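You operate a simulated robot arm through the tools that you are given. There is no shell and no other tool.

The job below is to be done with a simulated robot arm. You get a single attempt, and the scene is never put back.

TASK
Press the plain grey relay's cap home, move it to the green relay tray and load relay G.
Fine: dark blue knob back to UP and carriage out first; relay G goes into the carriage's pocket, unpressed; the carriage stays out. Set down upright: plain grey relay.

Only the result counts: the job must be done as asked and must still hold three seconds after the hand-in. Knocking over, shifting, dropping, spilling or breaking anything else fails it. A push-on lid holds only when it is set on centred and level and pressed home; a screw cap is set on level and turned clockwise until tight.

THE ROBOT
A 7-joint arm with a three-finger gripper, fixed in place. Base frame: the origin is on the floor under the middle of its stand, x ahead of it, y to its left, z up; the work surface is at about z = 78. Lengths are in cm, angles in rad, forces in N, time in s.
It reaches about 134.2 cm from its shoulder. Its first joint turns from -2.897 to 2.897 rad. Payload 2.69 kg.
The tool frame sits at the grasp point between the pads (the TCP): z along the fingers, y along the line on which they close. The tips reach 3 cm beyond it. The gripper opens to 12.8 cm; its body begins 11.7 cm behind the TCP.
Orientation is that of the tool frame in the base frame, as a unit quaternion [x, y, z, w]. With the fingers straight down and closing along the base's y, the tool's x points along the base's -x, its y along +y and its z along -z.

THE INTERFACE
- The arm moves only by the tool servo_tool. Its argument "increments" is a list of rows, each an object of numbers (a shift or turn left out is 0, a gripper value left out holds the last): "tx", "ty", "tz": the shift along the tool's x, y, z in units of 300 mm (1.0 is 300 mm); "ax", "ay", "az": the turn, a rotation vector about the tool's x, y, z in units of 60 degrees (1.0 is 60 degrees). In form: [{"tx": .., "ty": .., "tz": .., "ax": .., "ay": .., "az": ..}, ...]. A call has 1 to 20 rows; each row is the pose to reach, as a shift and turn from the pose commanded when the call began, along the tool's axes at that moment. "jaw" is the finger opening in cm, from 0 to 12.8, set as the call begins (left out, the last holds). A call with a number of a shift or a turn outside -1 to 1 is refused whole. A row lasts 0.2 s, in which the tool goes at most 5 cm and 0.15 rad; a call with a longer step from one row to the next is refused whole, and so is a gripper value outside its range. Where a pose cannot be reached the arm comes as near as it can. A force on the tool above 80 N (or 10 N above the force at the start of the call, whichever is more), or a blocked arm, ends the call early, and 0.2 s more pass. Each finger travels about 12.7 cm/s and halts on what it meets, pressing with about 28 N; the grip force reading is that of the motor and also rises with nothing between the fingers. The clock runs only during rows and for 0.2 s after the last one: add rows that repeat a pose to give the fingers time. It gives the time, the measured TCP pose, the force on the tool (base axes), the opening and the grip force at its end, in the units of the frame above (readings bear some noise), with the torque about the TCP (base axes, N m) and any sound that the robot's microphone picked up.
- Cameras (640 x 400 px; columns grow to the right, rows downward): "scene" is fixed at [5.47, -65.11, 136.4]; the picture's right is [0.51, -0.86, 0.00], its down [-0.33, -0.20, -0.92] and it looks along [0.79, 0.47, -0.39] (base axes); focal length 333 px, centre (320, 200). "wrist" rides on the gripper at [5.8, 5.4, -13.1] in the tool frame; the picture's right is [-0.68, 0.74, 0.00], its down [-0.62, -0.57, -0.55] and it looks along [-0.40, -0.37, 0.84] (tool axes); focal length 234 px, centre (320, 200). There is no depth. A picture from a camera that has moved, and an enlarged one, comes with that camera's place and axes in the base frame and with its lens. The place of the scene camera against the robot may be out by one fixed shift of up to 1.2 cm in any direction.
- camera(camera): a new picture of that camera. The clock stands still meanwhile.
- raise_lower(by): moves the trunk up (or, below 0, down) by that many cm; the arm rides with it, the base frame stays. It gives what a move gives, with no picture.
- close_up(camera, box): a new picture of the part [left, top, right, bottom] of that camera's present view, enlarged. The clock stands still meanwhile.
- job_done(): hands the job in; it is judged then, once.

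Nothing tells you positions but the pictures and the camera data. Unless the task says otherwise, let go and move clear before handing in.

The tools are called after "Request:" by a JSON object that holds its "op" and its "data". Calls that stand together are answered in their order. servo_tool: Moves the arm, as the interface text tells. Its arguments: {"type":"object","properties":{"increments":{"type":"array"},"jaw":{"type":"number"}},"required":["increments"]} The other tools are called the same way: raise_lower (by) moves the trunk up or down; camera (camera) takes a picture; close_up (camera, box) takes an enlarged picture of a part of a camera's view; job_done () hands the job in.

At the start:

```text
time_s: 0.0
eef_pos: [78.92, 3.29, 115.21]
ee_rot: [0.0, 1.0, -0.001, 0.0]
force: [-0.5, -0.3, 0.1]
wrist_torque: [-0.05, -0.03, 0.01]
finger_gap: 12.81
grasp_force: 0.1
trunk travel left (down, up): [-15.0, 20.0]
```

scene: 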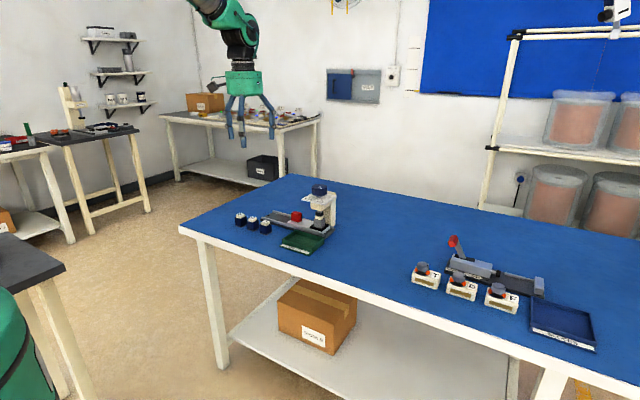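
wrist: 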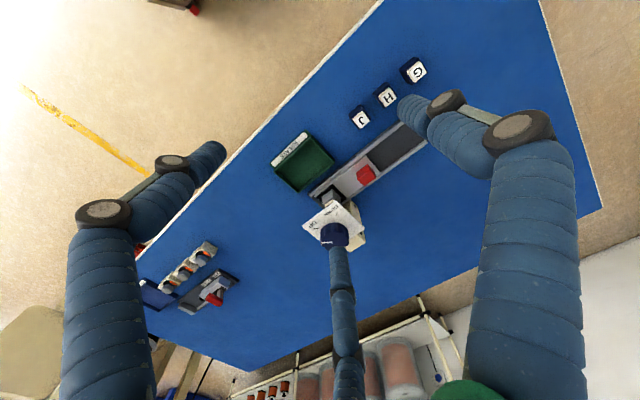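

I see a table with a left station (dark blue knob press, carriage, three relays G/H/J, green tray) and a right station with other parts. I'll look closer at both before moving.

Request:
{"op": "close_up", "data": {"camera": "scene", "box": [220, 170, 350, 260]}}

Request:
{"op": "close_up", "data": {"camera": "scene", "box": [400, 225, 610, 360]}}

Request:
{"op": "close_up", "data": {"camera": "wrist", "box": [240, 40, 450, 260]}}

```text
4.44 times, centred on (285, 215) of scene
camera zoom: at [5.47, -65.11, 136.4], right [0.51, -0.86, 0.0], down [-0.33, -0.2, -0.92], along [0.79, 0.47, -0.39], focal length 1479 px, centre (476, 133)
```

zoom: 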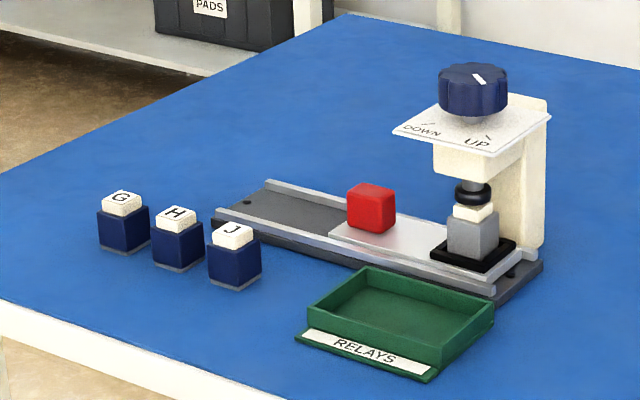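

```text
2.96 times, centred on (505, 292) of scene
camera zoom: at [5.47, -65.11, 136.4], right [0.51, -0.86, 0.0], down [-0.33, -0.2, -0.92], along [0.79, 0.47, -0.39], focal length 986 px, centre (-228, -74)
```

zoom: 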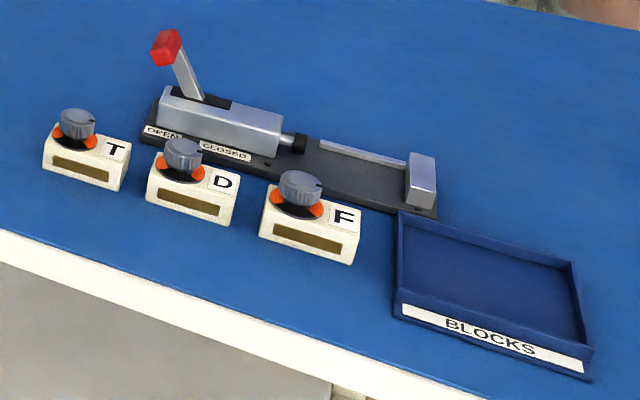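

```text
1.82 times, centred on (345, 150) of wrist
camera zoom: at [73.0, 8.68, 128.14], right [0.68, 0.74, 0.0], down [0.62, -0.57, 0.55], along [0.4, -0.37, -0.84], focal length 426 px, centre (274, 291)
```

zoom: 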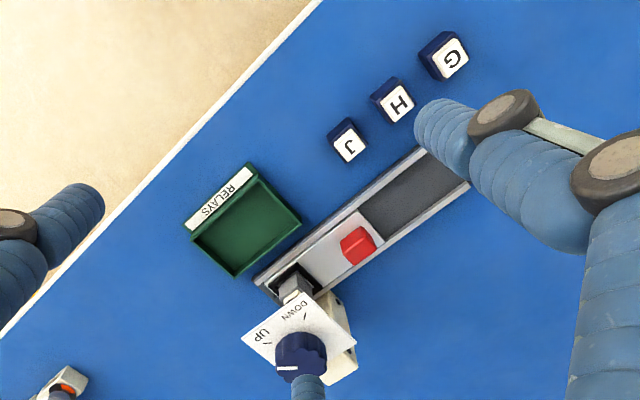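

The left station is the one that matters: knob press with the grey relay under the ram, a red handle on the carriage, relays G/H/J, and the green tray. I'll zoom in further to read the knob and the fine geometry.

Request:
{"op": "close_up", "data": {"camera": "scene", "box": [292, 178, 342, 210]}}

Request:
{"op": "close_up", "data": {"camera": "wrist", "box": [290, 170, 380, 260]}}

Request:
{"op": "close_up", "data": {"camera": "scene", "box": [262, 200, 342, 256]}}

Request:
{"op": "close_up", "data": {"camera": "scene", "box": [200, 50, 300, 150]}}

```text
12.50 times, centred on (317, 194) of scene
camera zoom: at [5.47, -65.11, 136.4], right [0.51, -0.86, 0.0], down [-0.33, -0.2, -0.92], along [0.79, 0.47, -0.39], focal length 4160 px, centre (358, 275)
```

zoom: 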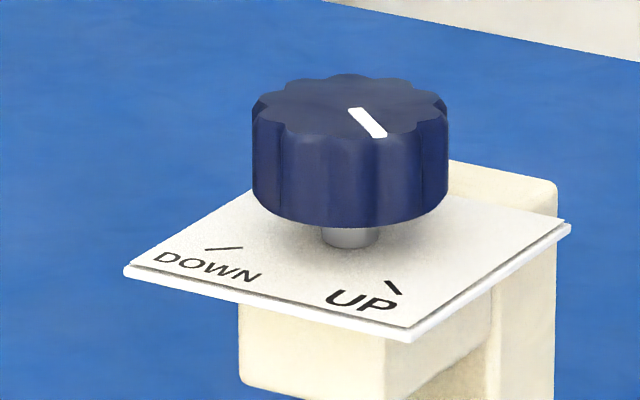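

```text
4.44 times, centred on (335, 215) of wrist
camera zoom: at [73.0, 8.68, 128.14], right [0.68, 0.74, 0.0], down [0.62, -0.57, 0.55], along [0.4, -0.37, -0.84], focal length 1041 px, centre (253, 133)
```

zoom: 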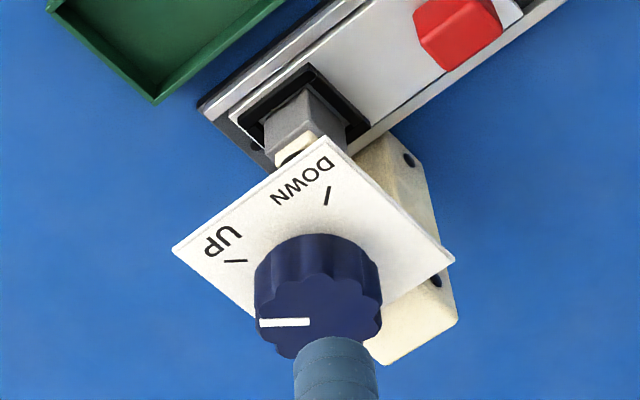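

```text
7.14 times, centred on (302, 228) of scene
camera zoom: at [5.47, -65.11, 136.4], right [0.51, -0.86, 0.0], down [-0.33, -0.2, -0.92], along [0.79, 0.47, -0.39], focal length 2377 px, centre (449, 0)
```

zoom: 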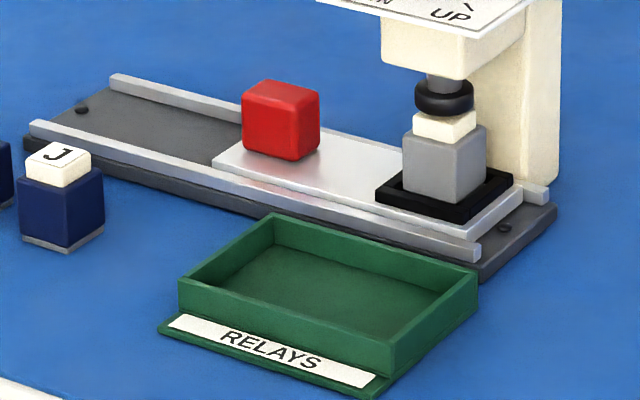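

```text
4.00 times, centred on (250, 100) of scene
camera zoom: at [5.47, -65.11, 136.4], right [0.51, -0.86, 0.0], down [-0.33, -0.2, -0.92], along [0.79, 0.47, -0.39], focal length 1331 px, centre (600, 600)
```

zoom: 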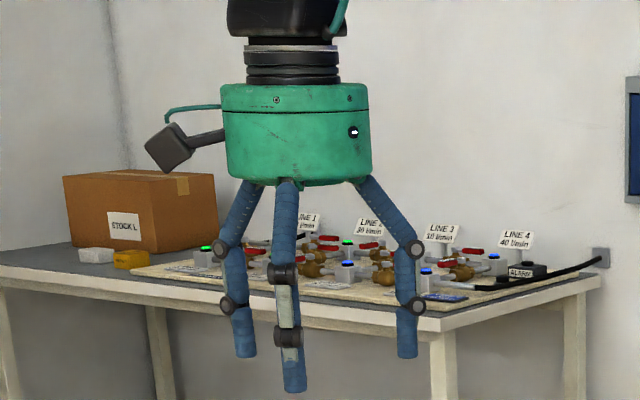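

The knob is at UP now; DOWN is about 90° clockwise from it, seen from above. First I test how the three fingers close, in free air.

Request:
{"op": "servo_tool", "data": {"increments": [{"tx": 0}, {"tx": 0}, {"tx": 0}, {"tx": 0}], "jaw": 5}}

Request:
{"op": "camera", "data": {"camera": "wrist"}}

Request:
{"op": "close_up", "data": {"camera": "scene", "box": [200, 50, 300, 150]}}

```text
time_s: 1.0
eef_pos: [78.97, 3.35, 115.13]
ee_rot: [0.0, 1.0, 0.0, 0.0]
force: [0.8, 0.1, -0.7]
wrist_torque: [0.0, 0.03, -0.02]
finger_gap: 5.03
grasp_force: 0.1
trunk travel left (down, up): [-15.0, 20.0]
```

```text
taken
camera wrist: at [73.0, 8.68, 128.14], right [0.68, 0.74, 0.0], down [0.62, -0.57, 0.55], along [0.4, -0.37, -0.84], focal length 234 px, centre (320, 200)
```

wrist: 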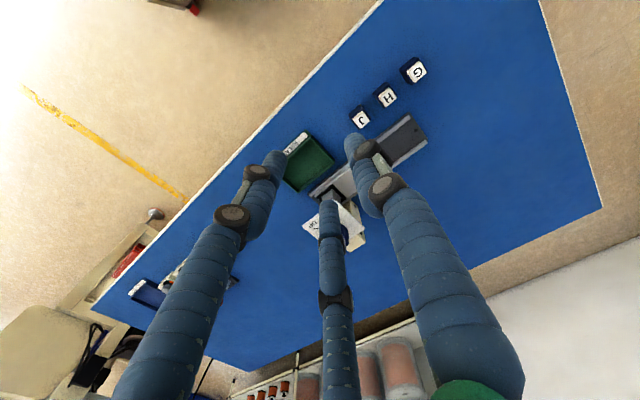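

```text
4.00 times, centred on (250, 100) of scene
camera zoom: at [5.47, -65.11, 136.4], right [0.51, -0.86, 0.0], down [-0.33, -0.2, -0.92], along [0.79, 0.47, -0.39], focal length 1331 px, centre (600, 600)
```

zoom: 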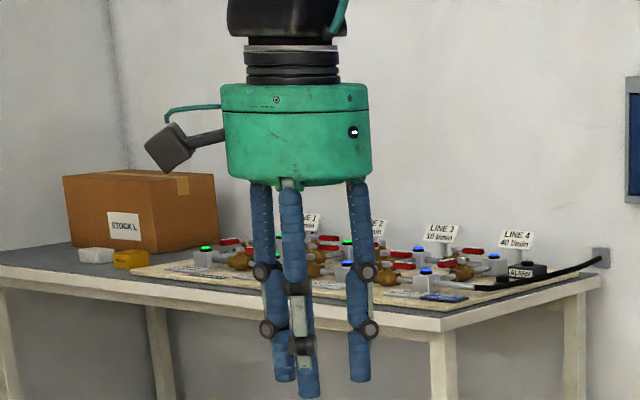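

The gripper is a centric three-jaw (fingers at 120°), so it will centre well on the knob. I put the knob axis at about (97.5, -10.1), top near z = 95.5; I move above it and check with the wrist camera.

Request:
{"op": "servo_tool", "data": {"increments": [{"tx": -0.08, "ty": -0.056, "tz": 0.0}, {"tx": -0.16, "ty": -0.112, "tz": 0.0}, {"tx": -0.24, "ty": -0.168, "tz": 0.0}, {"tx": -0.32, "ty": -0.224, "tz": 0.04}, {"tx": -0.4, "ty": -0.28, "tz": 0.08}, {"tx": -0.48, "ty": -0.336, "tz": 0.12}, {"tx": -0.56, "ty": -0.392, "tz": 0.16}, {"tx": -0.62, "ty": -0.447, "tz": 0.2}, {"tx": -0.62, "ty": -0.447, "tz": 0.2}], "jaw": 9}}

Request:
{"op": "camera", "data": {"camera": "wrist"}}

Request:
{"op": "camera", "data": {"camera": "scene"}}

```text
time_s: 3.0
eef_pos: [97.58, -10.01, 109.16]
ee_rot: [0.0, 1.0, 0.0, 0.0]
force: [0.6, 0.3, 0.1]
wrist_torque: [0.01, 0.01, 0.03]
finger_gap: 8.99
grasp_force: 0.0
trunk travel left (down, up): [-15.0, 20.0]
```

```text
taken
camera wrist: at [91.6, -4.72, 122.15], right [0.68, 0.74, 0.0], down [0.62, -0.57, 0.55], along [0.4, -0.37, -0.84], focal length 234 px, centre (320, 200)
```

wrist: 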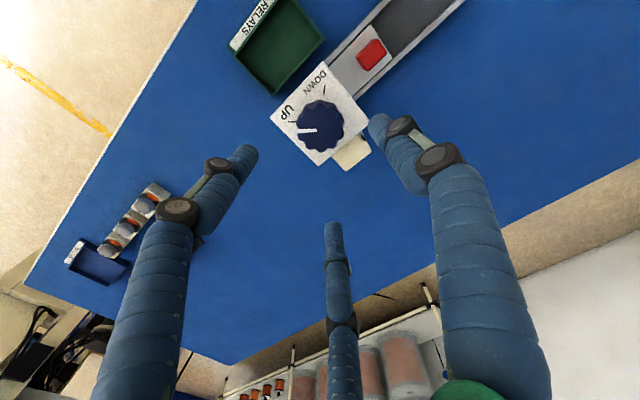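

```text
taken
```

scene: 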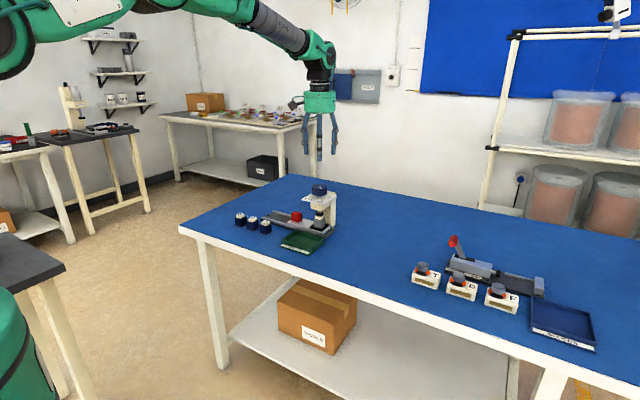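

Request:
{"op": "close_up", "data": {"camera": "wrist", "box": [260, 50, 390, 180]}}

Request:
{"op": "close_up", "data": {"camera": "wrist", "box": [220, 0, 480, 170]}}

```text
3.08 times, centred on (325, 115) of wrist
camera zoom: at [91.6, -4.72, 122.15], right [0.68, 0.74, 0.0], down [0.62, -0.57, 0.55], along [0.4, -0.37, -0.84], focal length 720 px, centre (305, 462)
```

zoom: 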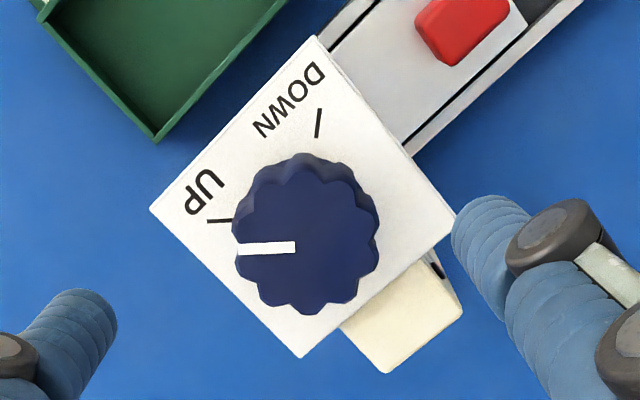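

```text
2.35 times, centred on (350, 85) of wrist
camera zoom: at [91.6, -4.72, 122.15], right [0.68, 0.74, 0.0], down [0.62, -0.57, 0.55], along [0.4, -0.37, -0.84], focal length 551 px, centre (249, 471)
```

zoom: 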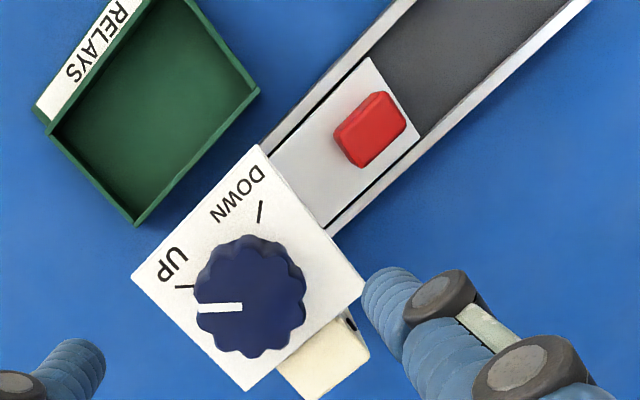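

The knob axis refines to about (97.3, -9.9), top at z ≈ 95.5, radius 2.6. I pre-rotate −45° so a 90° turn stays central, and come down to just above the knob.

Request:
{"op": "servo_tool", "data": {"increments": [{"tx": 0.006, "ty": 0.007, "tz": 0.04, "az": -0.125}, {"tx": 0.006, "ty": 0.007, "tz": 0.08, "az": -0.25}, {"tx": 0.006, "ty": 0.007, "tz": 0.12, "az": -0.375}, {"tx": 0.006, "ty": 0.007, "tz": 0.16, "az": -0.5}, {"tx": 0.006, "ty": 0.007, "tz": 0.2, "az": -0.625}, {"tx": 0.006, "ty": 0.007, "tz": 0.24, "az": -0.75}, {"tx": 0.006, "ty": 0.007, "tz": 0.26, "az": -0.75}, {"tx": 0.006, "ty": 0.007, "tz": 0.26, "az": -0.75}], "jaw": 9}}

Request:
{"op": "camera", "data": {"camera": "wrist"}}

Request:
{"op": "close_up", "data": {"camera": "scene", "box": [260, 120, 380, 220]}}

```text
time_s: 4.8
eef_pos: [97.34, -9.94, 101.32]
ee_rot: [-0.383, 0.924, 0.0, 0.0]
force: [0.5, 0.3, -0.6]
wrist_torque: [0.0, 0.01, -0.04]
finger_gap: 8.99
grasp_force: 0.0
trunk travel left (down, up): [-15.0, 20.0]
```

```text
taken
camera wrist: at [89.34, -10.26, 114.32], right [-0.04, 1.0, 0.0], down [0.84, 0.04, 0.55], along [0.55, 0.02, -0.84], focal length 234 px, centre (320, 200)
```

wrist: 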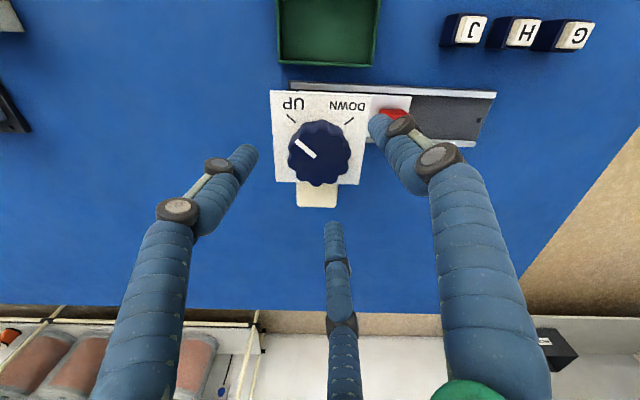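

```text
4.00 times, centred on (320, 170) of scene
camera zoom: at [5.47, -65.11, 136.4], right [0.51, -0.86, 0.0], down [-0.33, -0.2, -0.92], along [0.79, 0.47, -0.39], focal length 1331 px, centre (320, 320)
```

zoom: 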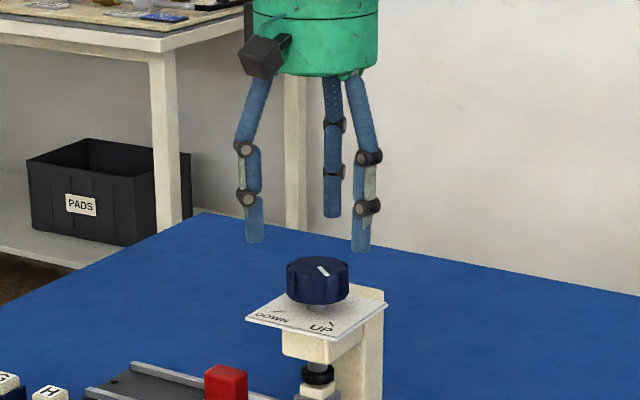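

Request:
{"op": "close_up", "data": {"camera": "wrist", "box": [260, 80, 390, 220]}}

```text
2.86 times, centred on (325, 150) of wrist
camera zoom: at [89.34, -10.26, 114.32], right [-0.04, 1.0, 0.0], down [0.84, 0.04, 0.55], along [0.55, 0.02, -0.84], focal length 669 px, centre (306, 343)
```

zoom: 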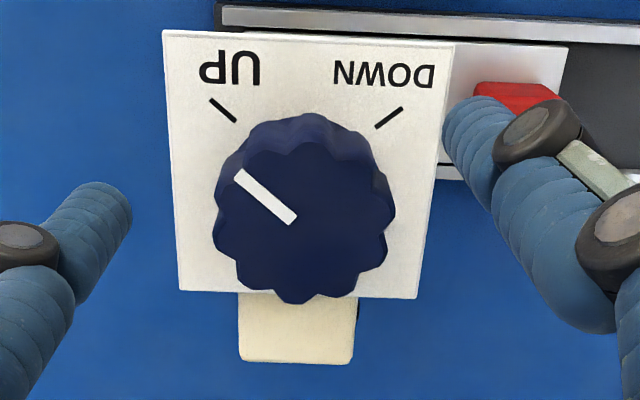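

Alignment is good (within ~0.15 cm). I go down around the knob and then close on it.

Request:
{"op": "servo_tool", "data": {"increments": [{"tx": -0.003, "ty": -0.003, "tz": 0.05}, {"tx": -0.003, "ty": -0.003, "tz": 0.1}, {"tx": -0.003, "ty": -0.003, "tz": 0.15}, {"tx": -0.003, "ty": -0.003, "tz": 0.185}, {"tx": -0.003, "ty": -0.003, "tz": 0.185}], "jaw": 9}}

Request:
{"op": "close_up", "data": {"camera": "scene", "box": [280, 150, 360, 220]}}

Request:
{"op": "close_up", "data": {"camera": "wrist", "box": [220, 80, 430, 260]}}

```text
time_s: 6.0
eef_pos: [97.56, -9.98, 95.72]
ee_rot: [-0.383, 0.924, 0.0, 0.0]
force: [0.6, 0.3, 0.4]
wrist_torque: [-0.02, -0.02, 0.03]
finger_gap: 9.01
grasp_force: 0.0
trunk travel left (down, up): [-15.0, 20.0]
```

```text
5.71 times, centred on (320, 185) of scene
camera zoom: at [5.47, -65.11, 136.4], right [0.51, -0.86, 0.0], down [-0.33, -0.2, -0.92], along [0.79, 0.47, -0.39], focal length 1902 px, centre (320, 286)
```

zoom: 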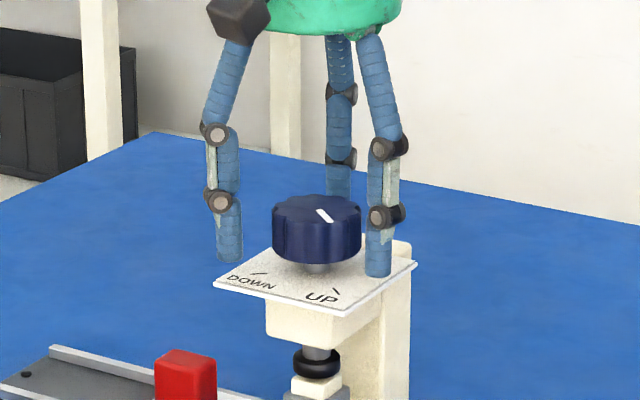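

```text
2.22 times, centred on (325, 170) of wrist
camera zoom: at [89.48, -10.24, 108.77], right [-0.04, 1.0, 0.0], down [0.84, 0.04, 0.55], along [0.55, 0.02, -0.84], focal length 520 px, centre (309, 267)
```

zoom: 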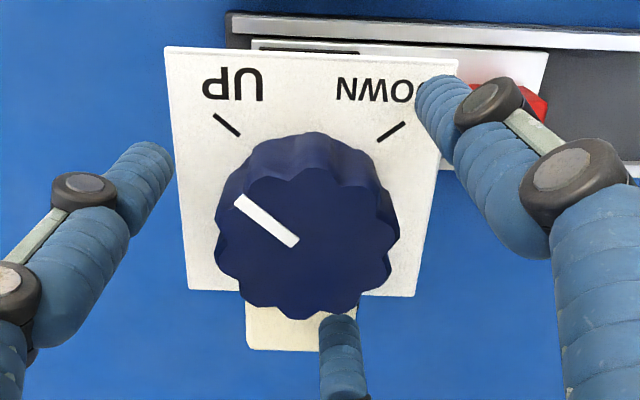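

The fingers surround the knob with tips clear of the plate. I close on it now.

Request:
{"op": "servo_tool", "data": {"increments": [{"tx": 0}, {"tx": 0}, {"tx": 0}, {"tx": 0}, {"tx": 0}], "jaw": 4}}

Request:
{"op": "close_up", "data": {"camera": "scene", "box": [280, 150, 360, 220]}}

Request:
{"op": "close_up", "data": {"camera": "wrist", "box": [220, 80, 430, 260]}}

```text
time_s: 7.2
eef_pos: [97.51, -9.95, 95.82]
ee_rot: [-0.382, 0.924, 0.0, 0.0]
force: [3.4, -7.8, 0.0]
wrist_torque: [-0.4, -0.12, -0.01]
finger_gap: 5.41
grasp_force: 45.0
trunk travel left (down, up): [-15.0, 20.0]
```

```text
5.71 times, centred on (320, 185) of scene
camera zoom: at [5.47, -65.11, 136.4], right [0.51, -0.86, 0.0], down [-0.33, -0.2, -0.92], along [0.79, 0.47, -0.39], focal length 1902 px, centre (320, 286)
```

zoom: 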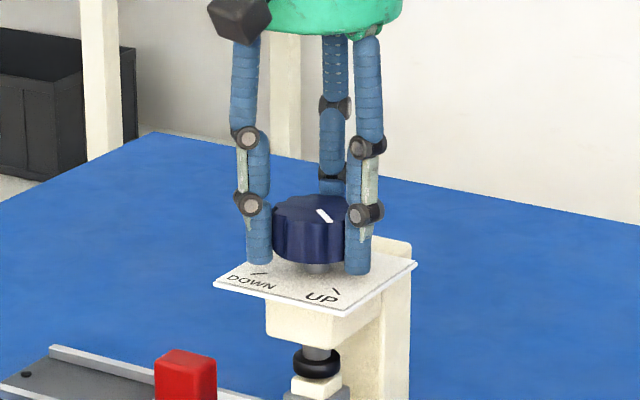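

```text
2.22 times, centred on (325, 170) of wrist
camera zoom: at [89.48, -10.3, 108.79], right [-0.04, 1.0, 0.0], down [0.84, 0.04, 0.55], along [0.55, 0.02, -0.84], focal length 520 px, centre (309, 267)
```

zoom: 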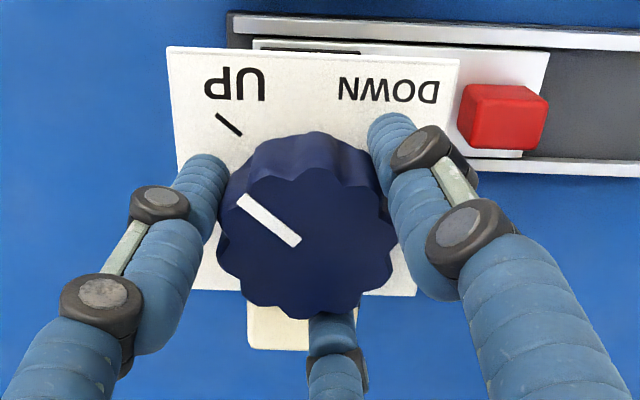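

Gripped firmly on the knob. I turn clockwise toward DOWN, first 60°.

Request:
{"op": "servo_tool", "data": {"increments": [{"az": 0.1}, {"az": 0.2}, {"az": 0.3}, {"az": 0.4}, {"az": 0.5}, {"az": 0.6}, {"az": 0.7}, {"az": 0.8}, {"az": 0.9}, {"az": 1.0}], "jaw": 4}}

Request:
{"op": "close_up", "data": {"camera": "scene", "box": [280, 150, 360, 250]}}

Request:
{"op": "camera", "data": {"camera": "wrist"}}

```text
time_s: 9.4
eef_pos: [97.42, -10.06, 95.76]
ee_rot: [0.132, 0.991, 0.0, 0.0]
force: [6.3, -12.7, 0.6]
wrist_torque: [-0.28, 0.08, 0.17]
finger_gap: 5.46
grasp_force: 44.9
trunk travel left (down, up): [-15.0, 20.0]
```

```text
4.00 times, centred on (320, 200) of scene
camera zoom: at [5.47, -65.11, 136.4], right [0.51, -0.86, 0.0], down [-0.33, -0.2, -0.92], along [0.79, 0.47, -0.39], focal length 1331 px, centre (320, 200)
```

zoom: 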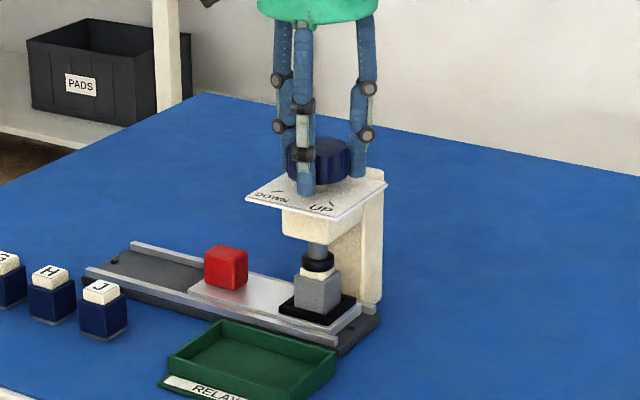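

```text
taken
camera wrist: at [93.19, -3.27, 108.79], right [0.85, 0.53, 0.0], down [0.45, -0.71, 0.55], along [0.29, -0.46, -0.84], focal length 234 px, centre (320, 200)
```

wrist: 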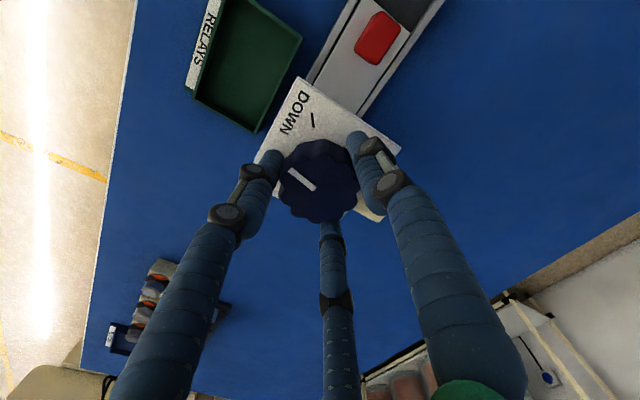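

The knob has turned 60° with the ram lowering. I turn the remaining 30° to DOWN.

Request:
{"op": "servo_tool", "data": {"increments": [{"tx": -0.0026, "ty": -0.0034, "az": 0.1}, {"tx": -0.0026, "ty": -0.0034, "az": 0.2}, {"tx": -0.0026, "ty": -0.0034, "az": 0.3}, {"tx": -0.0026, "ty": -0.0034, "az": 0.4}, {"tx": -0.0026, "ty": -0.0034, "az": 0.5}, {"tx": -0.0026, "ty": -0.0034, "az": 0.5}, {"tx": -0.0026, "ty": -0.0034, "az": 0.5}], "jaw": 4}}

Request:
{"op": "close_up", "data": {"camera": "scene", "box": [290, 185, 350, 240]}}

Request:
{"op": "close_up", "data": {"camera": "wrist", "box": [220, 60, 430, 260]}}

```text
time_s: 11.0
eef_pos: [97.54, -9.97, 95.76]
ee_rot: [0.383, 0.924, 0.001, 0.0]
force: [3.0, -0.9, 0.3]
wrist_torque: [0.3, -0.39, 0.11]
finger_gap: 5.43
grasp_force: 44.3
trunk travel left (down, up): [-15.0, 20.0]
```

```text
7.27 times, centred on (320, 212) of scene
camera zoom: at [5.47, -65.11, 136.4], right [0.51, -0.86, 0.0], down [-0.33, -0.2, -0.92], along [0.79, 0.47, -0.39], focal length 2420 px, centre (320, 109)
```

zoom: 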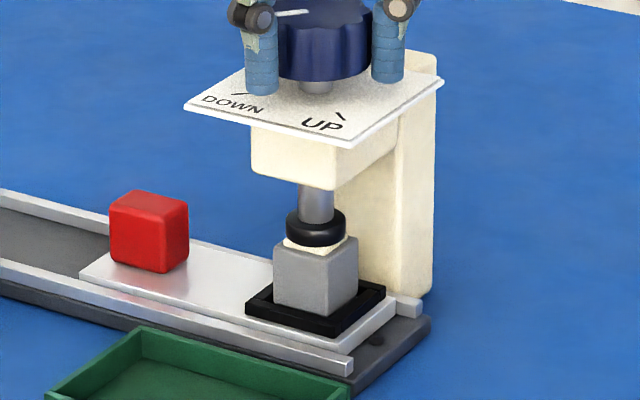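

```text
2.00 times, centred on (325, 160) of wrist
camera zoom: at [97.11, -2.06, 108.79], right [1.0, 0.04, 0.0], down [0.04, -0.84, 0.55], along [0.02, -0.55, -0.84], focal length 468 px, centre (310, 280)
```

zoom: 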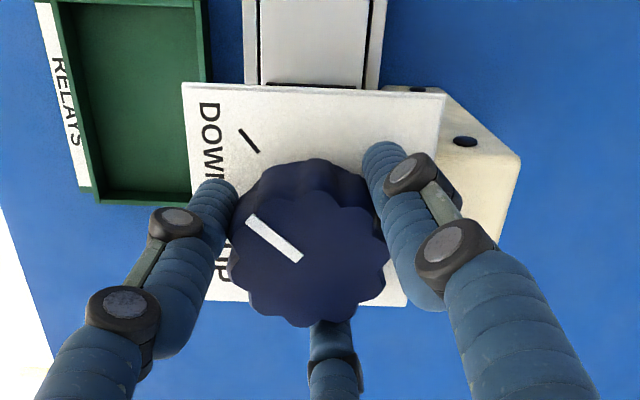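

The ticks sit at about ±50° (100° apart), so ~10° more is needed to reach DOWN. I turn that last bit.

Request:
{"op": "servo_tool", "data": {"increments": [{"az": 0.06}, {"az": 0.12}, {"az": 0.17}, {"az": 0.18}, {"az": 0.18}], "jaw": 4}}

Request:
{"op": "close_up", "data": {"camera": "scene", "box": [290, 185, 350, 240]}}

Request:
{"op": "close_up", "data": {"camera": "wrist", "box": [220, 60, 430, 260]}}

```text
time_s: 12.2
eef_pos: [97.57, -10.15, 95.87]
ee_rot: [0.468, 0.884, 0.0, 0.0]
force: [2.4, 2.4, 0.7]
wrist_torque: [0.05, -0.13, 0.13]
finger_gap: 5.43
grasp_force: 45.5
trunk travel left (down, up): [-15.0, 20.0]
```

```text
7.27 times, centred on (320, 212) of scene
camera zoom: at [5.47, -65.11, 136.4], right [0.51, -0.86, 0.0], down [-0.33, -0.2, -0.92], along [0.79, 0.47, -0.39], focal length 2420 px, centre (320, 109)
```

zoom: 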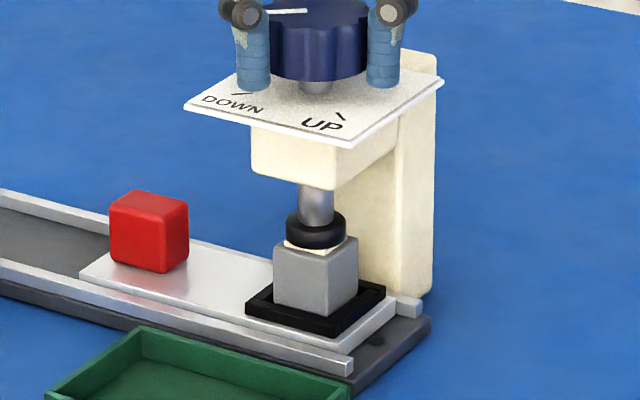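

```text
2.00 times, centred on (325, 160) of wrist
camera zoom: at [98.6, -2.15, 108.79], right [0.99, -0.15, 0.0], down [-0.12, -0.83, 0.55], along [-0.08, -0.54, -0.84], focal length 468 px, centre (310, 280)
```

zoom: 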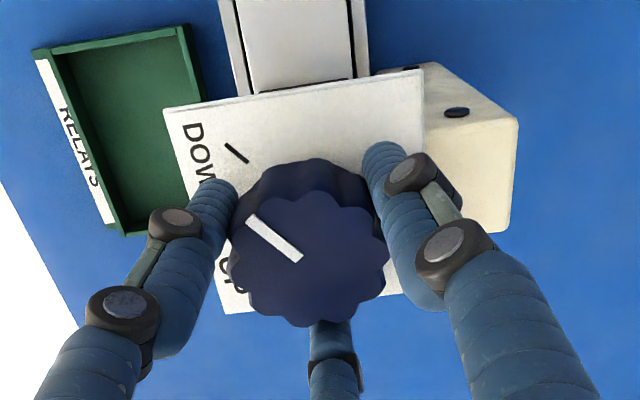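

The mark now lines up with the DOWN tick. I nudge a few degrees more to find whether it's at its stop.

Request:
{"op": "servo_tool", "data": {"increments": [{"az": 0.03}, {"az": 0.06}, {"az": 0.06}, {"az": 0.06}], "jaw": 4}}

Request:
{"op": "close_up", "data": {"camera": "scene", "box": [305, 210, 335, 235]}}

Request:
{"op": "close_up", "data": {"camera": "wrist", "box": [220, 60, 430, 260]}}

```text
time_s: 13.2
eef_pos: [97.52, -10.13, 95.9]
ee_rot: [0.496, 0.869, 0.001, 0.001]
force: [1.9, 4.7, 0.7]
wrist_torque: [0.15, -0.12, 0.13]
finger_gap: 5.43
grasp_force: 45.7
trunk travel left (down, up): [-15.0, 20.0]
```

```text
16.00 times, centred on (320, 222) of scene
camera zoom: at [5.47, -65.11, 136.4], right [0.51, -0.86, 0.0], down [-0.33, -0.2, -0.92], along [0.79, 0.47, -0.39], focal length 5324 px, centre (320, -160)
```

zoom: 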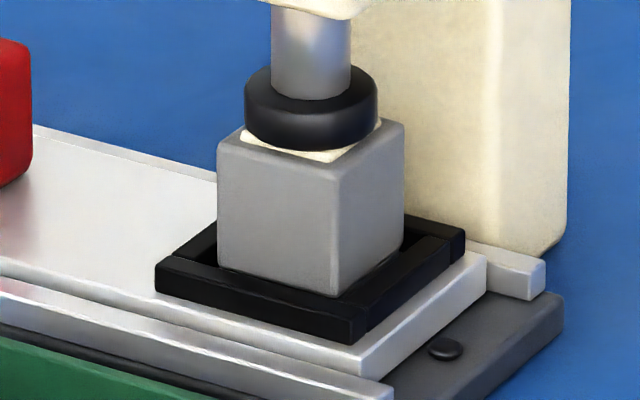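

```text
2.00 times, centred on (325, 160) of wrist
camera zoom: at [99.09, -2.24, 108.79], right [0.98, -0.21, 0.0], down [-0.17, -0.82, 0.55], along [-0.11, -0.54, -0.84], focal length 468 px, centre (310, 280)
```

zoom: 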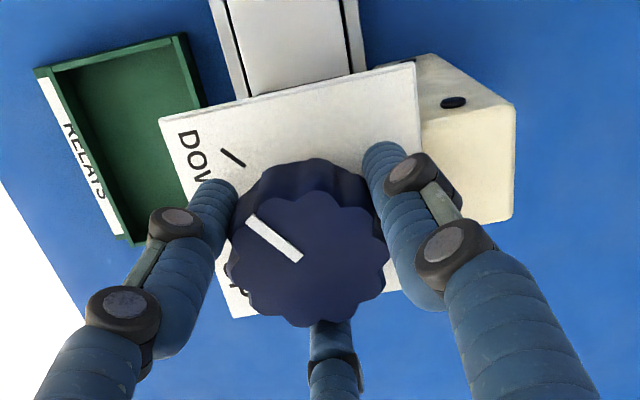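

Request:
{"op": "servo_tool", "data": {"increments": [{"az": 0.03}, {"az": 0.06}, {"az": 0.09}, {"az": 0.1}, {"az": 0.1}], "jaw": 4}}

Request:
{"op": "close_up", "data": {"camera": "scene", "box": [305, 210, 335, 235]}}

Request:
{"op": "close_up", "data": {"camera": "scene", "box": [290, 170, 350, 215]}}

Request:
{"op": "close_up", "data": {"camera": "wrist", "box": [220, 60, 430, 260]}}

```text
time_s: 14.4
eef_pos: [97.5, -10.07, 95.73]
ee_rot: [0.54, 0.841, -0.001, -0.001]
force: [-2.0, 5.1, 1.1]
wrist_torque: [-0.13, 0.25, 0.55]
finger_gap: 5.45
grasp_force: 45.6
trunk travel left (down, up): [-15.0, 20.0]
```

```text
16.00 times, centred on (320, 222) of scene
camera zoom: at [5.47, -65.11, 136.4], right [0.51, -0.86, 0.0], down [-0.33, -0.2, -0.92], along [0.79, 0.47, -0.39], focal length 5324 px, centre (320, -160)
```

zoom: 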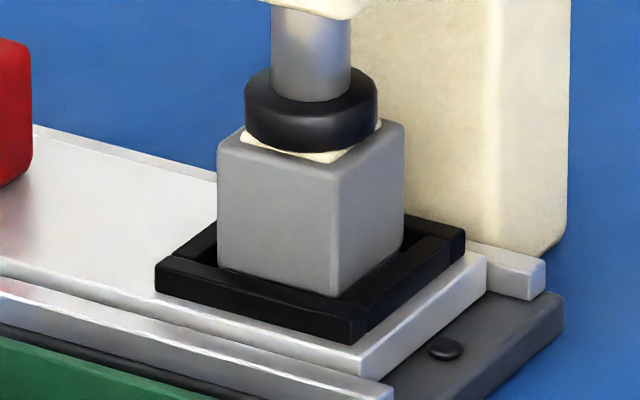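

```text
8.89 times, centred on (320, 192) of scene
camera zoom: at [5.47, -65.11, 136.4], right [0.51, -0.86, 0.0], down [-0.33, -0.2, -0.92], along [0.79, 0.47, -0.39], focal length 2958 px, centre (320, 267)
```

zoom: 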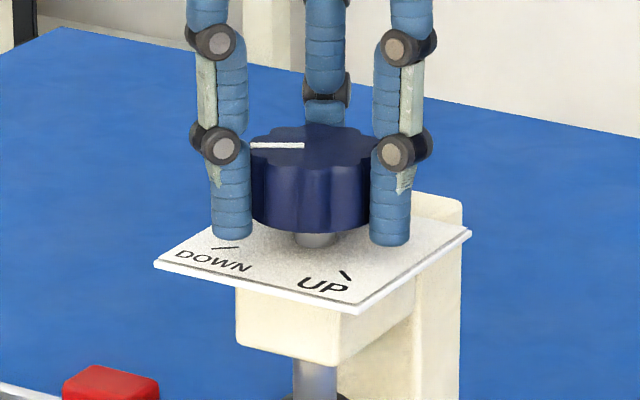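

```text
2.00 times, centred on (325, 160) of wrist
camera zoom: at [99.89, -2.47, 108.78], right [0.95, -0.31, 0.0], down [-0.26, -0.8, 0.55], along [-0.17, -0.52, -0.84], focal length 468 px, centre (310, 280)
```

zoom: 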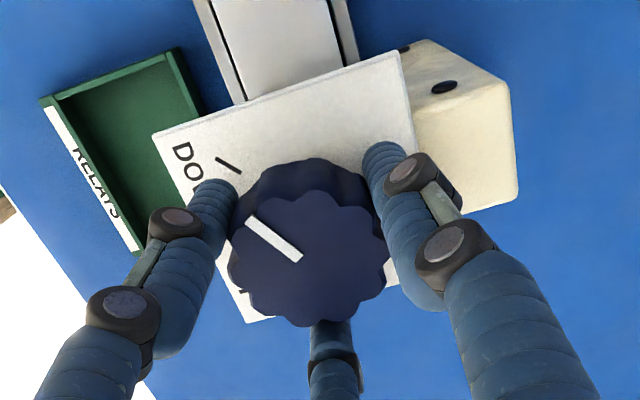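

Request:
{"op": "servo_tool", "data": {"increments": [{"az": 0.03}, {"az": 0.06}, {"az": 0.06}, {"az": 0.06}], "jaw": 4}}

Request:
{"op": "close_up", "data": {"camera": "scene", "box": [305, 210, 335, 235]}}

Request:
{"op": "close_up", "data": {"camera": "wrist", "box": [220, 60, 430, 260]}}

```text
time_s: 15.4
eef_pos: [97.47, -10.0, 95.79]
ee_rot: [0.566, 0.824, 0.0, 0.001]
force: [-4.1, -0.3, 0.9]
wrist_torque: [-0.28, 0.28, 0.44]
finger_gap: 5.41
grasp_force: 45.1
trunk travel left (down, up): [-15.0, 20.0]
```

```text
16.00 times, centred on (320, 222) of scene
camera zoom: at [5.47, -65.11, 136.4], right [0.51, -0.86, 0.0], down [-0.33, -0.2, -0.92], along [0.79, 0.47, -0.39], focal length 5324 px, centre (320, -160)
```

zoom: 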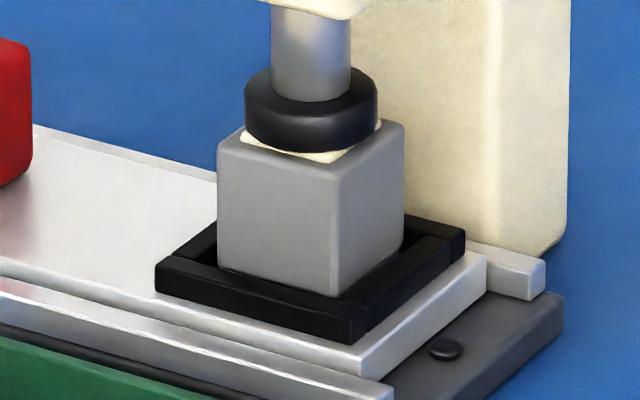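

```text
2.00 times, centred on (325, 160) of wrist
camera zoom: at [100.34, -2.65, 108.78], right [0.93, -0.37, 0.0], down [-0.31, -0.78, 0.55], along [-0.2, -0.51, -0.84], focal length 468 px, centre (310, 280)
```

zoom: 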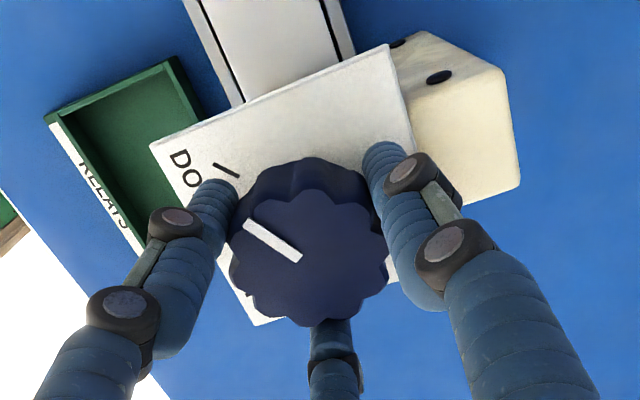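

The knob is now at its DOWN stop (fingers began slipping, ram no longer moves) with the cap pressed. Now I turn it back counter-clockwise to UP.

Request:
{"op": "servo_tool", "data": {"increments": [{"az": -0.1}, {"az": -0.2}, {"az": -0.3}, {"az": -0.4}, {"az": -0.5}, {"az": -0.6}, {"az": -0.7}, {"az": -0.8}, {"az": -0.9}, {"az": -1.0}], "jaw": 4}}

Request:
{"op": "servo_tool", "data": {"increments": [{"az": -0.1}, {"az": -0.2}, {"az": -0.3}, {"az": -0.4}, {"az": -0.5}, {"az": -0.6}, {"az": -0.7}, {"az": -0.8}, {"az": -0.8}], "jaw": 4}}

Request:
{"op": "close_up", "data": {"camera": "scene", "box": [290, 170, 350, 215]}}

Request:
{"op": "close_up", "data": {"camera": "scene", "box": [305, 210, 335, 235]}}

Request:
{"op": "close_up", "data": {"camera": "wrist", "box": [220, 60, 430, 260]}}

```text
time_s: 17.6
eef_pos: [97.57, -10.12, 95.72]
ee_rot: [0.078, 0.997, 0.001, 0.0]
force: [-2.4, 0.3, -1.5]
wrist_torque: [0.14, 0.21, -0.03]
finger_gap: 5.4
grasp_force: 45.0
trunk travel left (down, up): [-15.0, 20.0]
```

```text
time_s: 19.6
eef_pos: [97.52, -9.94, 95.79]
ee_rot: [-0.335, 0.942, 0.0, 0.0]
force: [-1.4, 4.2, -0.6]
wrist_torque: [0.21, -0.42, 0.03]
finger_gap: 5.41
grasp_force: 45.0
trunk travel left (down, up): [-15.0, 20.0]
```

```text
8.89 times, centred on (320, 192) of scene
camera zoom: at [5.47, -65.11, 136.4], right [0.51, -0.86, 0.0], down [-0.33, -0.2, -0.92], along [0.79, 0.47, -0.39], focal length 2958 px, centre (320, 267)
```

zoom: 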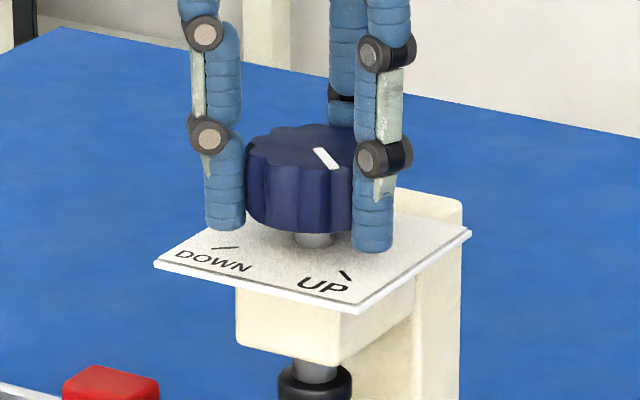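

```text
16.00 times, centred on (320, 222) of scene
camera zoom: at [5.47, -65.11, 136.4], right [0.51, -0.86, 0.0], down [-0.33, -0.2, -0.92], along [0.79, 0.47, -0.39], focal length 5324 px, centre (320, -160)
```

zoom: 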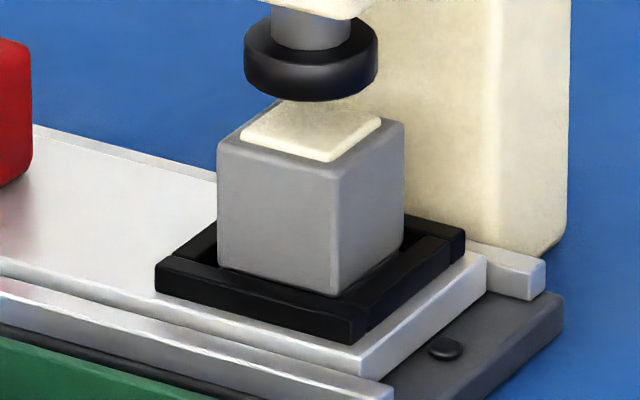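

```text
2.00 times, centred on (325, 160) of wrist
camera zoom: at [89.53, -9.5, 108.78], right [0.06, 1.0, 0.0], down [0.83, -0.05, 0.55], along [0.55, -0.03, -0.84], focal length 468 px, centre (310, 280)
```

zoom: 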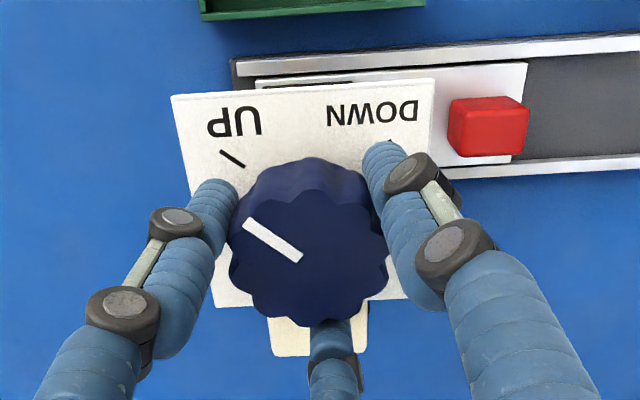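

The cap stays down with only its thin home rim showing. I finish the turn to the UP tick.

Request:
{"op": "servo_tool", "data": {"increments": [{"az": -0.05}, {"az": -0.1}, {"az": -0.13}, {"az": -0.13}], "jaw": 4}}

Request:
{"op": "close_up", "data": {"camera": "scene", "box": [292, 178, 342, 210]}}

Request:
{"op": "close_up", "data": {"camera": "wrist", "box": [220, 60, 430, 260]}}

```text
time_s: 20.6
eef_pos: [97.55, -10.01, 95.83]
ee_rot: [-0.397, 0.918, 0.0, 0.001]
force: [-2.6, 7.1, -0.6]
wrist_torque: [0.46, 0.23, -0.43]
finger_gap: 5.42
grasp_force: 45.2
trunk travel left (down, up): [-15.0, 20.0]
```

```text
12.50 times, centred on (317, 194) of scene
camera zoom: at [5.47, -65.11, 136.4], right [0.51, -0.86, 0.0], down [-0.33, -0.2, -0.92], along [0.79, 0.47, -0.39], focal length 4160 px, centre (358, 275)
```

zoom: 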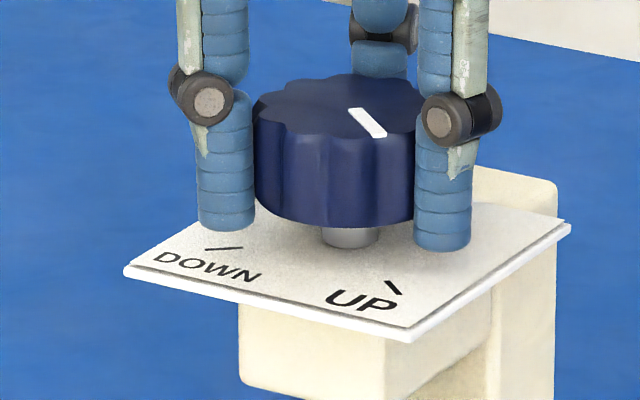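

```text
2.00 times, centred on (325, 160) of wrist
camera zoom: at [89.5, -10.55, 108.79], right [-0.07, 1.0, 0.0], down [0.83, 0.06, 0.55], along [0.55, 0.04, -0.84], focal length 468 px, centre (310, 280)
```

zoom: 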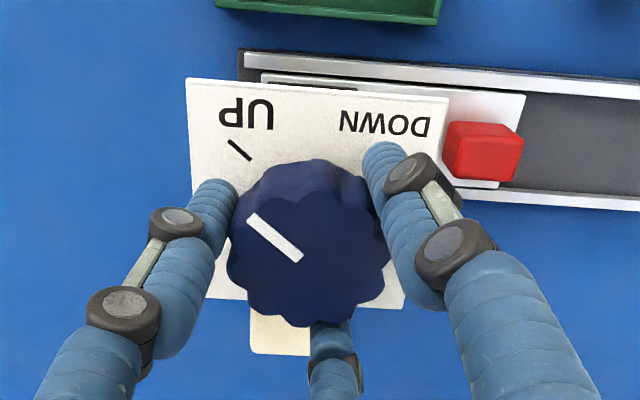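

Knob is back at its UP stop. I release and rise, then go look at the carriage handle.

Request:
{"op": "servo_tool", "data": {"increments": [{"tz": 0}, {"tz": 0}, {"tz": 0}], "jaw": 9}}

Request:
{"op": "servo_tool", "data": {"increments": [{"tz": -0.1}, {"tz": -0.2}, {"tz": -0.3}, {"tz": -0.4}, {"tz": -0.4}], "jaw": 9}}

Request:
{"op": "close_up", "data": {"camera": "scene", "box": [280, 170, 350, 235]}}

Request:
{"op": "camera", "data": {"camera": "wrist"}}

```text
time_s: 21.4
eef_pos: [97.57, -9.99, 95.87]
ee_rot: [-0.397, 0.918, 0.001, 0.0]
force: [0.4, 0.0, -0.2]
wrist_torque: [0.03, 0.02, -0.02]
finger_gap: 9.0
grasp_force: 0.1
trunk travel left (down, up): [-15.0, 20.0]
```

```text
time_s: 22.6
eef_pos: [97.55, -10.01, 107.99]
ee_rot: [-0.397, 0.918, 0.001, 0.0]
force: [-1.2, 0.3, 0.3]
wrist_torque: [0.01, -0.04, -0.03]
finger_gap: 8.99
grasp_force: 0.1
trunk travel left (down, up): [-15.0, 20.0]
```

```text
6.15 times, centred on (315, 202) of scene
camera zoom: at [5.47, -65.11, 136.4], right [0.51, -0.86, 0.0], down [-0.33, -0.2, -0.92], along [0.79, 0.47, -0.39], focal length 2048 px, centre (351, 185)
```

zoom: 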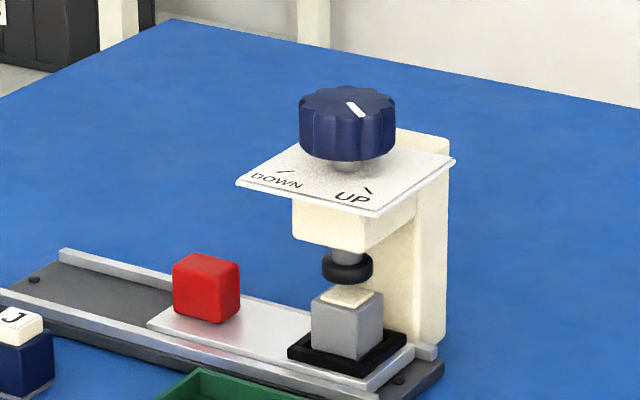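

```text
taken
camera wrist: at [89.5, -10.54, 120.94], right [-0.07, 1.0, 0.0], down [0.83, 0.06, 0.55], along [0.55, 0.04, -0.84], focal length 234 px, centre (320, 200)
```

wrist: 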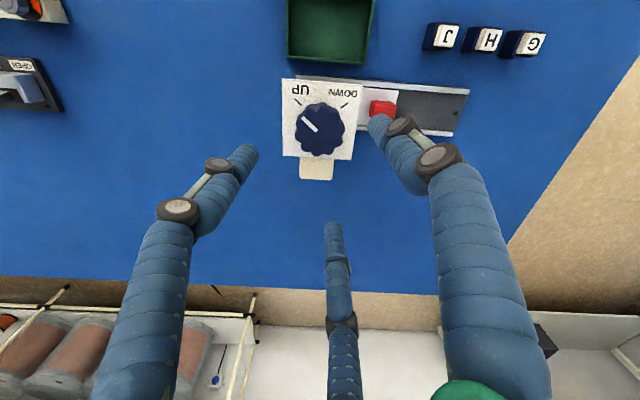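

Now I move above the red carriage handle with the gripper back at its default orientation and look down.

Request:
{"op": "servo_tool", "data": {"increments": [{"tx": -0.032, "ty": 0.039, "az": 0.11}, {"tx": -0.064, "ty": 0.078, "az": 0.22}, {"tx": -0.096, "ty": 0.117, "az": 0.33}, {"tx": -0.128, "ty": 0.156, "az": 0.44}, {"tx": -0.16, "ty": 0.195, "az": 0.55}, {"tx": -0.192, "ty": 0.234, "az": 0.66}, {"tx": -0.2243, "ty": 0.2724, "az": 0.78}, {"tx": -0.2243, "ty": 0.2724, "tz": 0.05, "az": 0.78}, {"tx": -0.2243, "ty": 0.2724, "tz": 0.05, "az": 0.78}], "jaw": 9}}

Request:
{"op": "camera", "data": {"camera": "wrist"}}

Request:
{"op": "close_up", "data": {"camera": "wrist", "box": [220, 60, 430, 260]}}

```text
time_s: 24.6
eef_pos: [96.23, 0.51, 106.25]
ee_rot: [0.0, 1.0, 0.0, 0.0]
force: [0.9, -0.2, 0.0]
wrist_torque: [0.01, 0.05, 0.0]
finger_gap: 8.99
grasp_force: 0.1
trunk travel left (down, up): [-15.0, 20.0]
```

```text
taken
camera wrist: at [90.25, 5.81, 119.21], right [0.68, 0.74, 0.0], down [0.62, -0.57, 0.55], along [0.4, -0.37, -0.84], focal length 234 px, centre (320, 200)
```

wrist: 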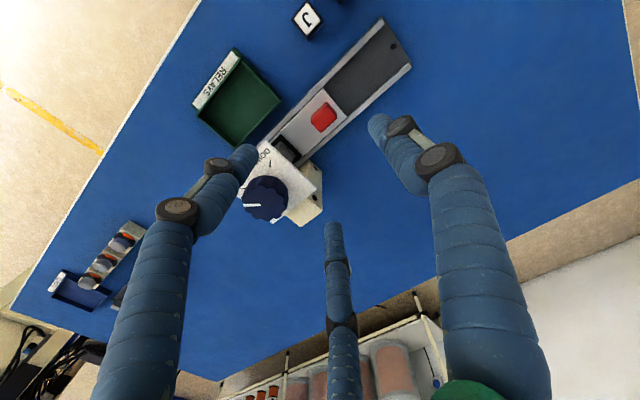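

```text
2.00 times, centred on (325, 160) of wrist
camera zoom: at [90.25, 5.81, 119.21], right [0.68, 0.74, 0.0], down [0.62, -0.57, 0.55], along [0.4, -0.37, -0.84], focal length 468 px, centre (310, 280)
```

zoom: 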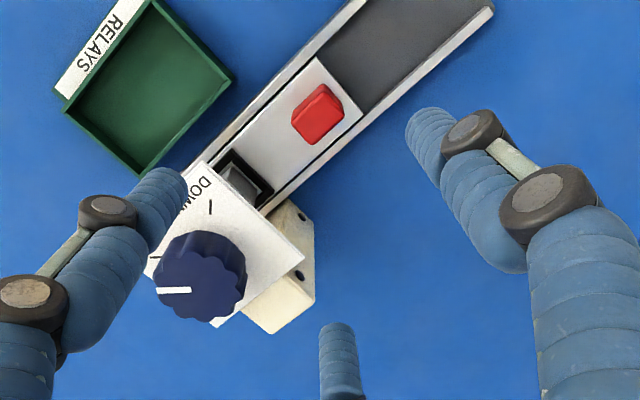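

Request:
{"op": "close_up", "data": {"camera": "wrist", "box": [290, 80, 360, 150]}}

Request:
{"op": "close_up", "data": {"camera": "wrist", "box": [180, 0, 440, 170]}}

Request:
{"op": "close_up", "data": {"camera": "scene", "box": [230, 195, 350, 260]}}

```text
5.71 times, centred on (325, 115) of wrist
camera zoom: at [90.25, 5.81, 119.21], right [0.68, 0.74, 0.0], down [0.62, -0.57, 0.55], along [0.4, -0.37, -0.84], focal length 1338 px, centre (291, 686)
```

zoom: 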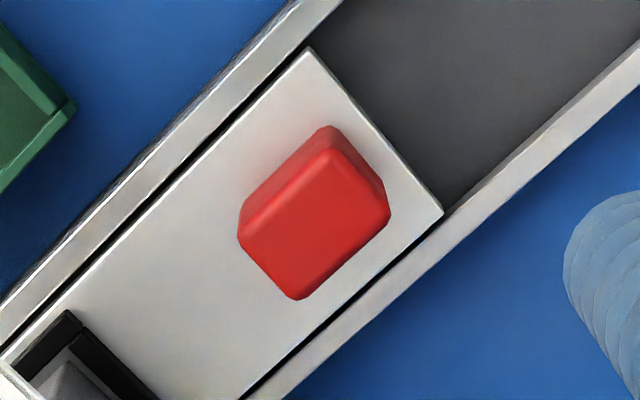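

```text
2.35 times, centred on (310, 85) of wrist
camera zoom: at [90.25, 5.81, 119.21], right [0.68, 0.74, 0.0], down [0.62, -0.57, 0.55], along [0.4, -0.37, -0.84], focal length 551 px, centre (344, 471)
```

zoom: 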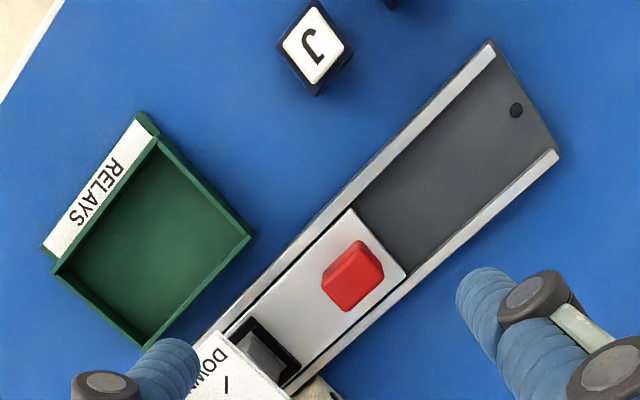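

```text
5.33 times, centred on (290, 228) of scene
camera zoom: at [5.47, -65.11, 136.4], right [0.51, -0.86, 0.0], down [-0.33, -0.2, -0.92], along [0.79, 0.47, -0.39], focal length 1775 px, centre (480, 53)
```

zoom: 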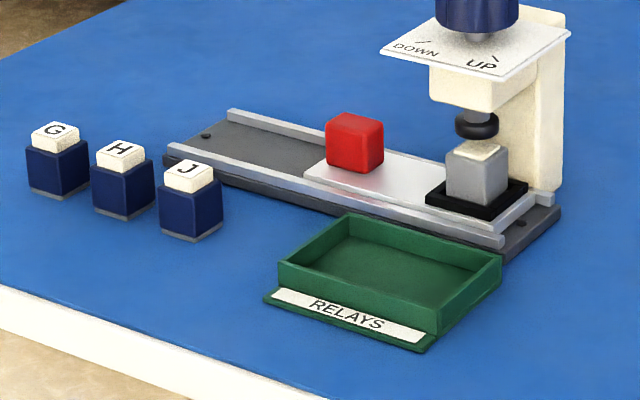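

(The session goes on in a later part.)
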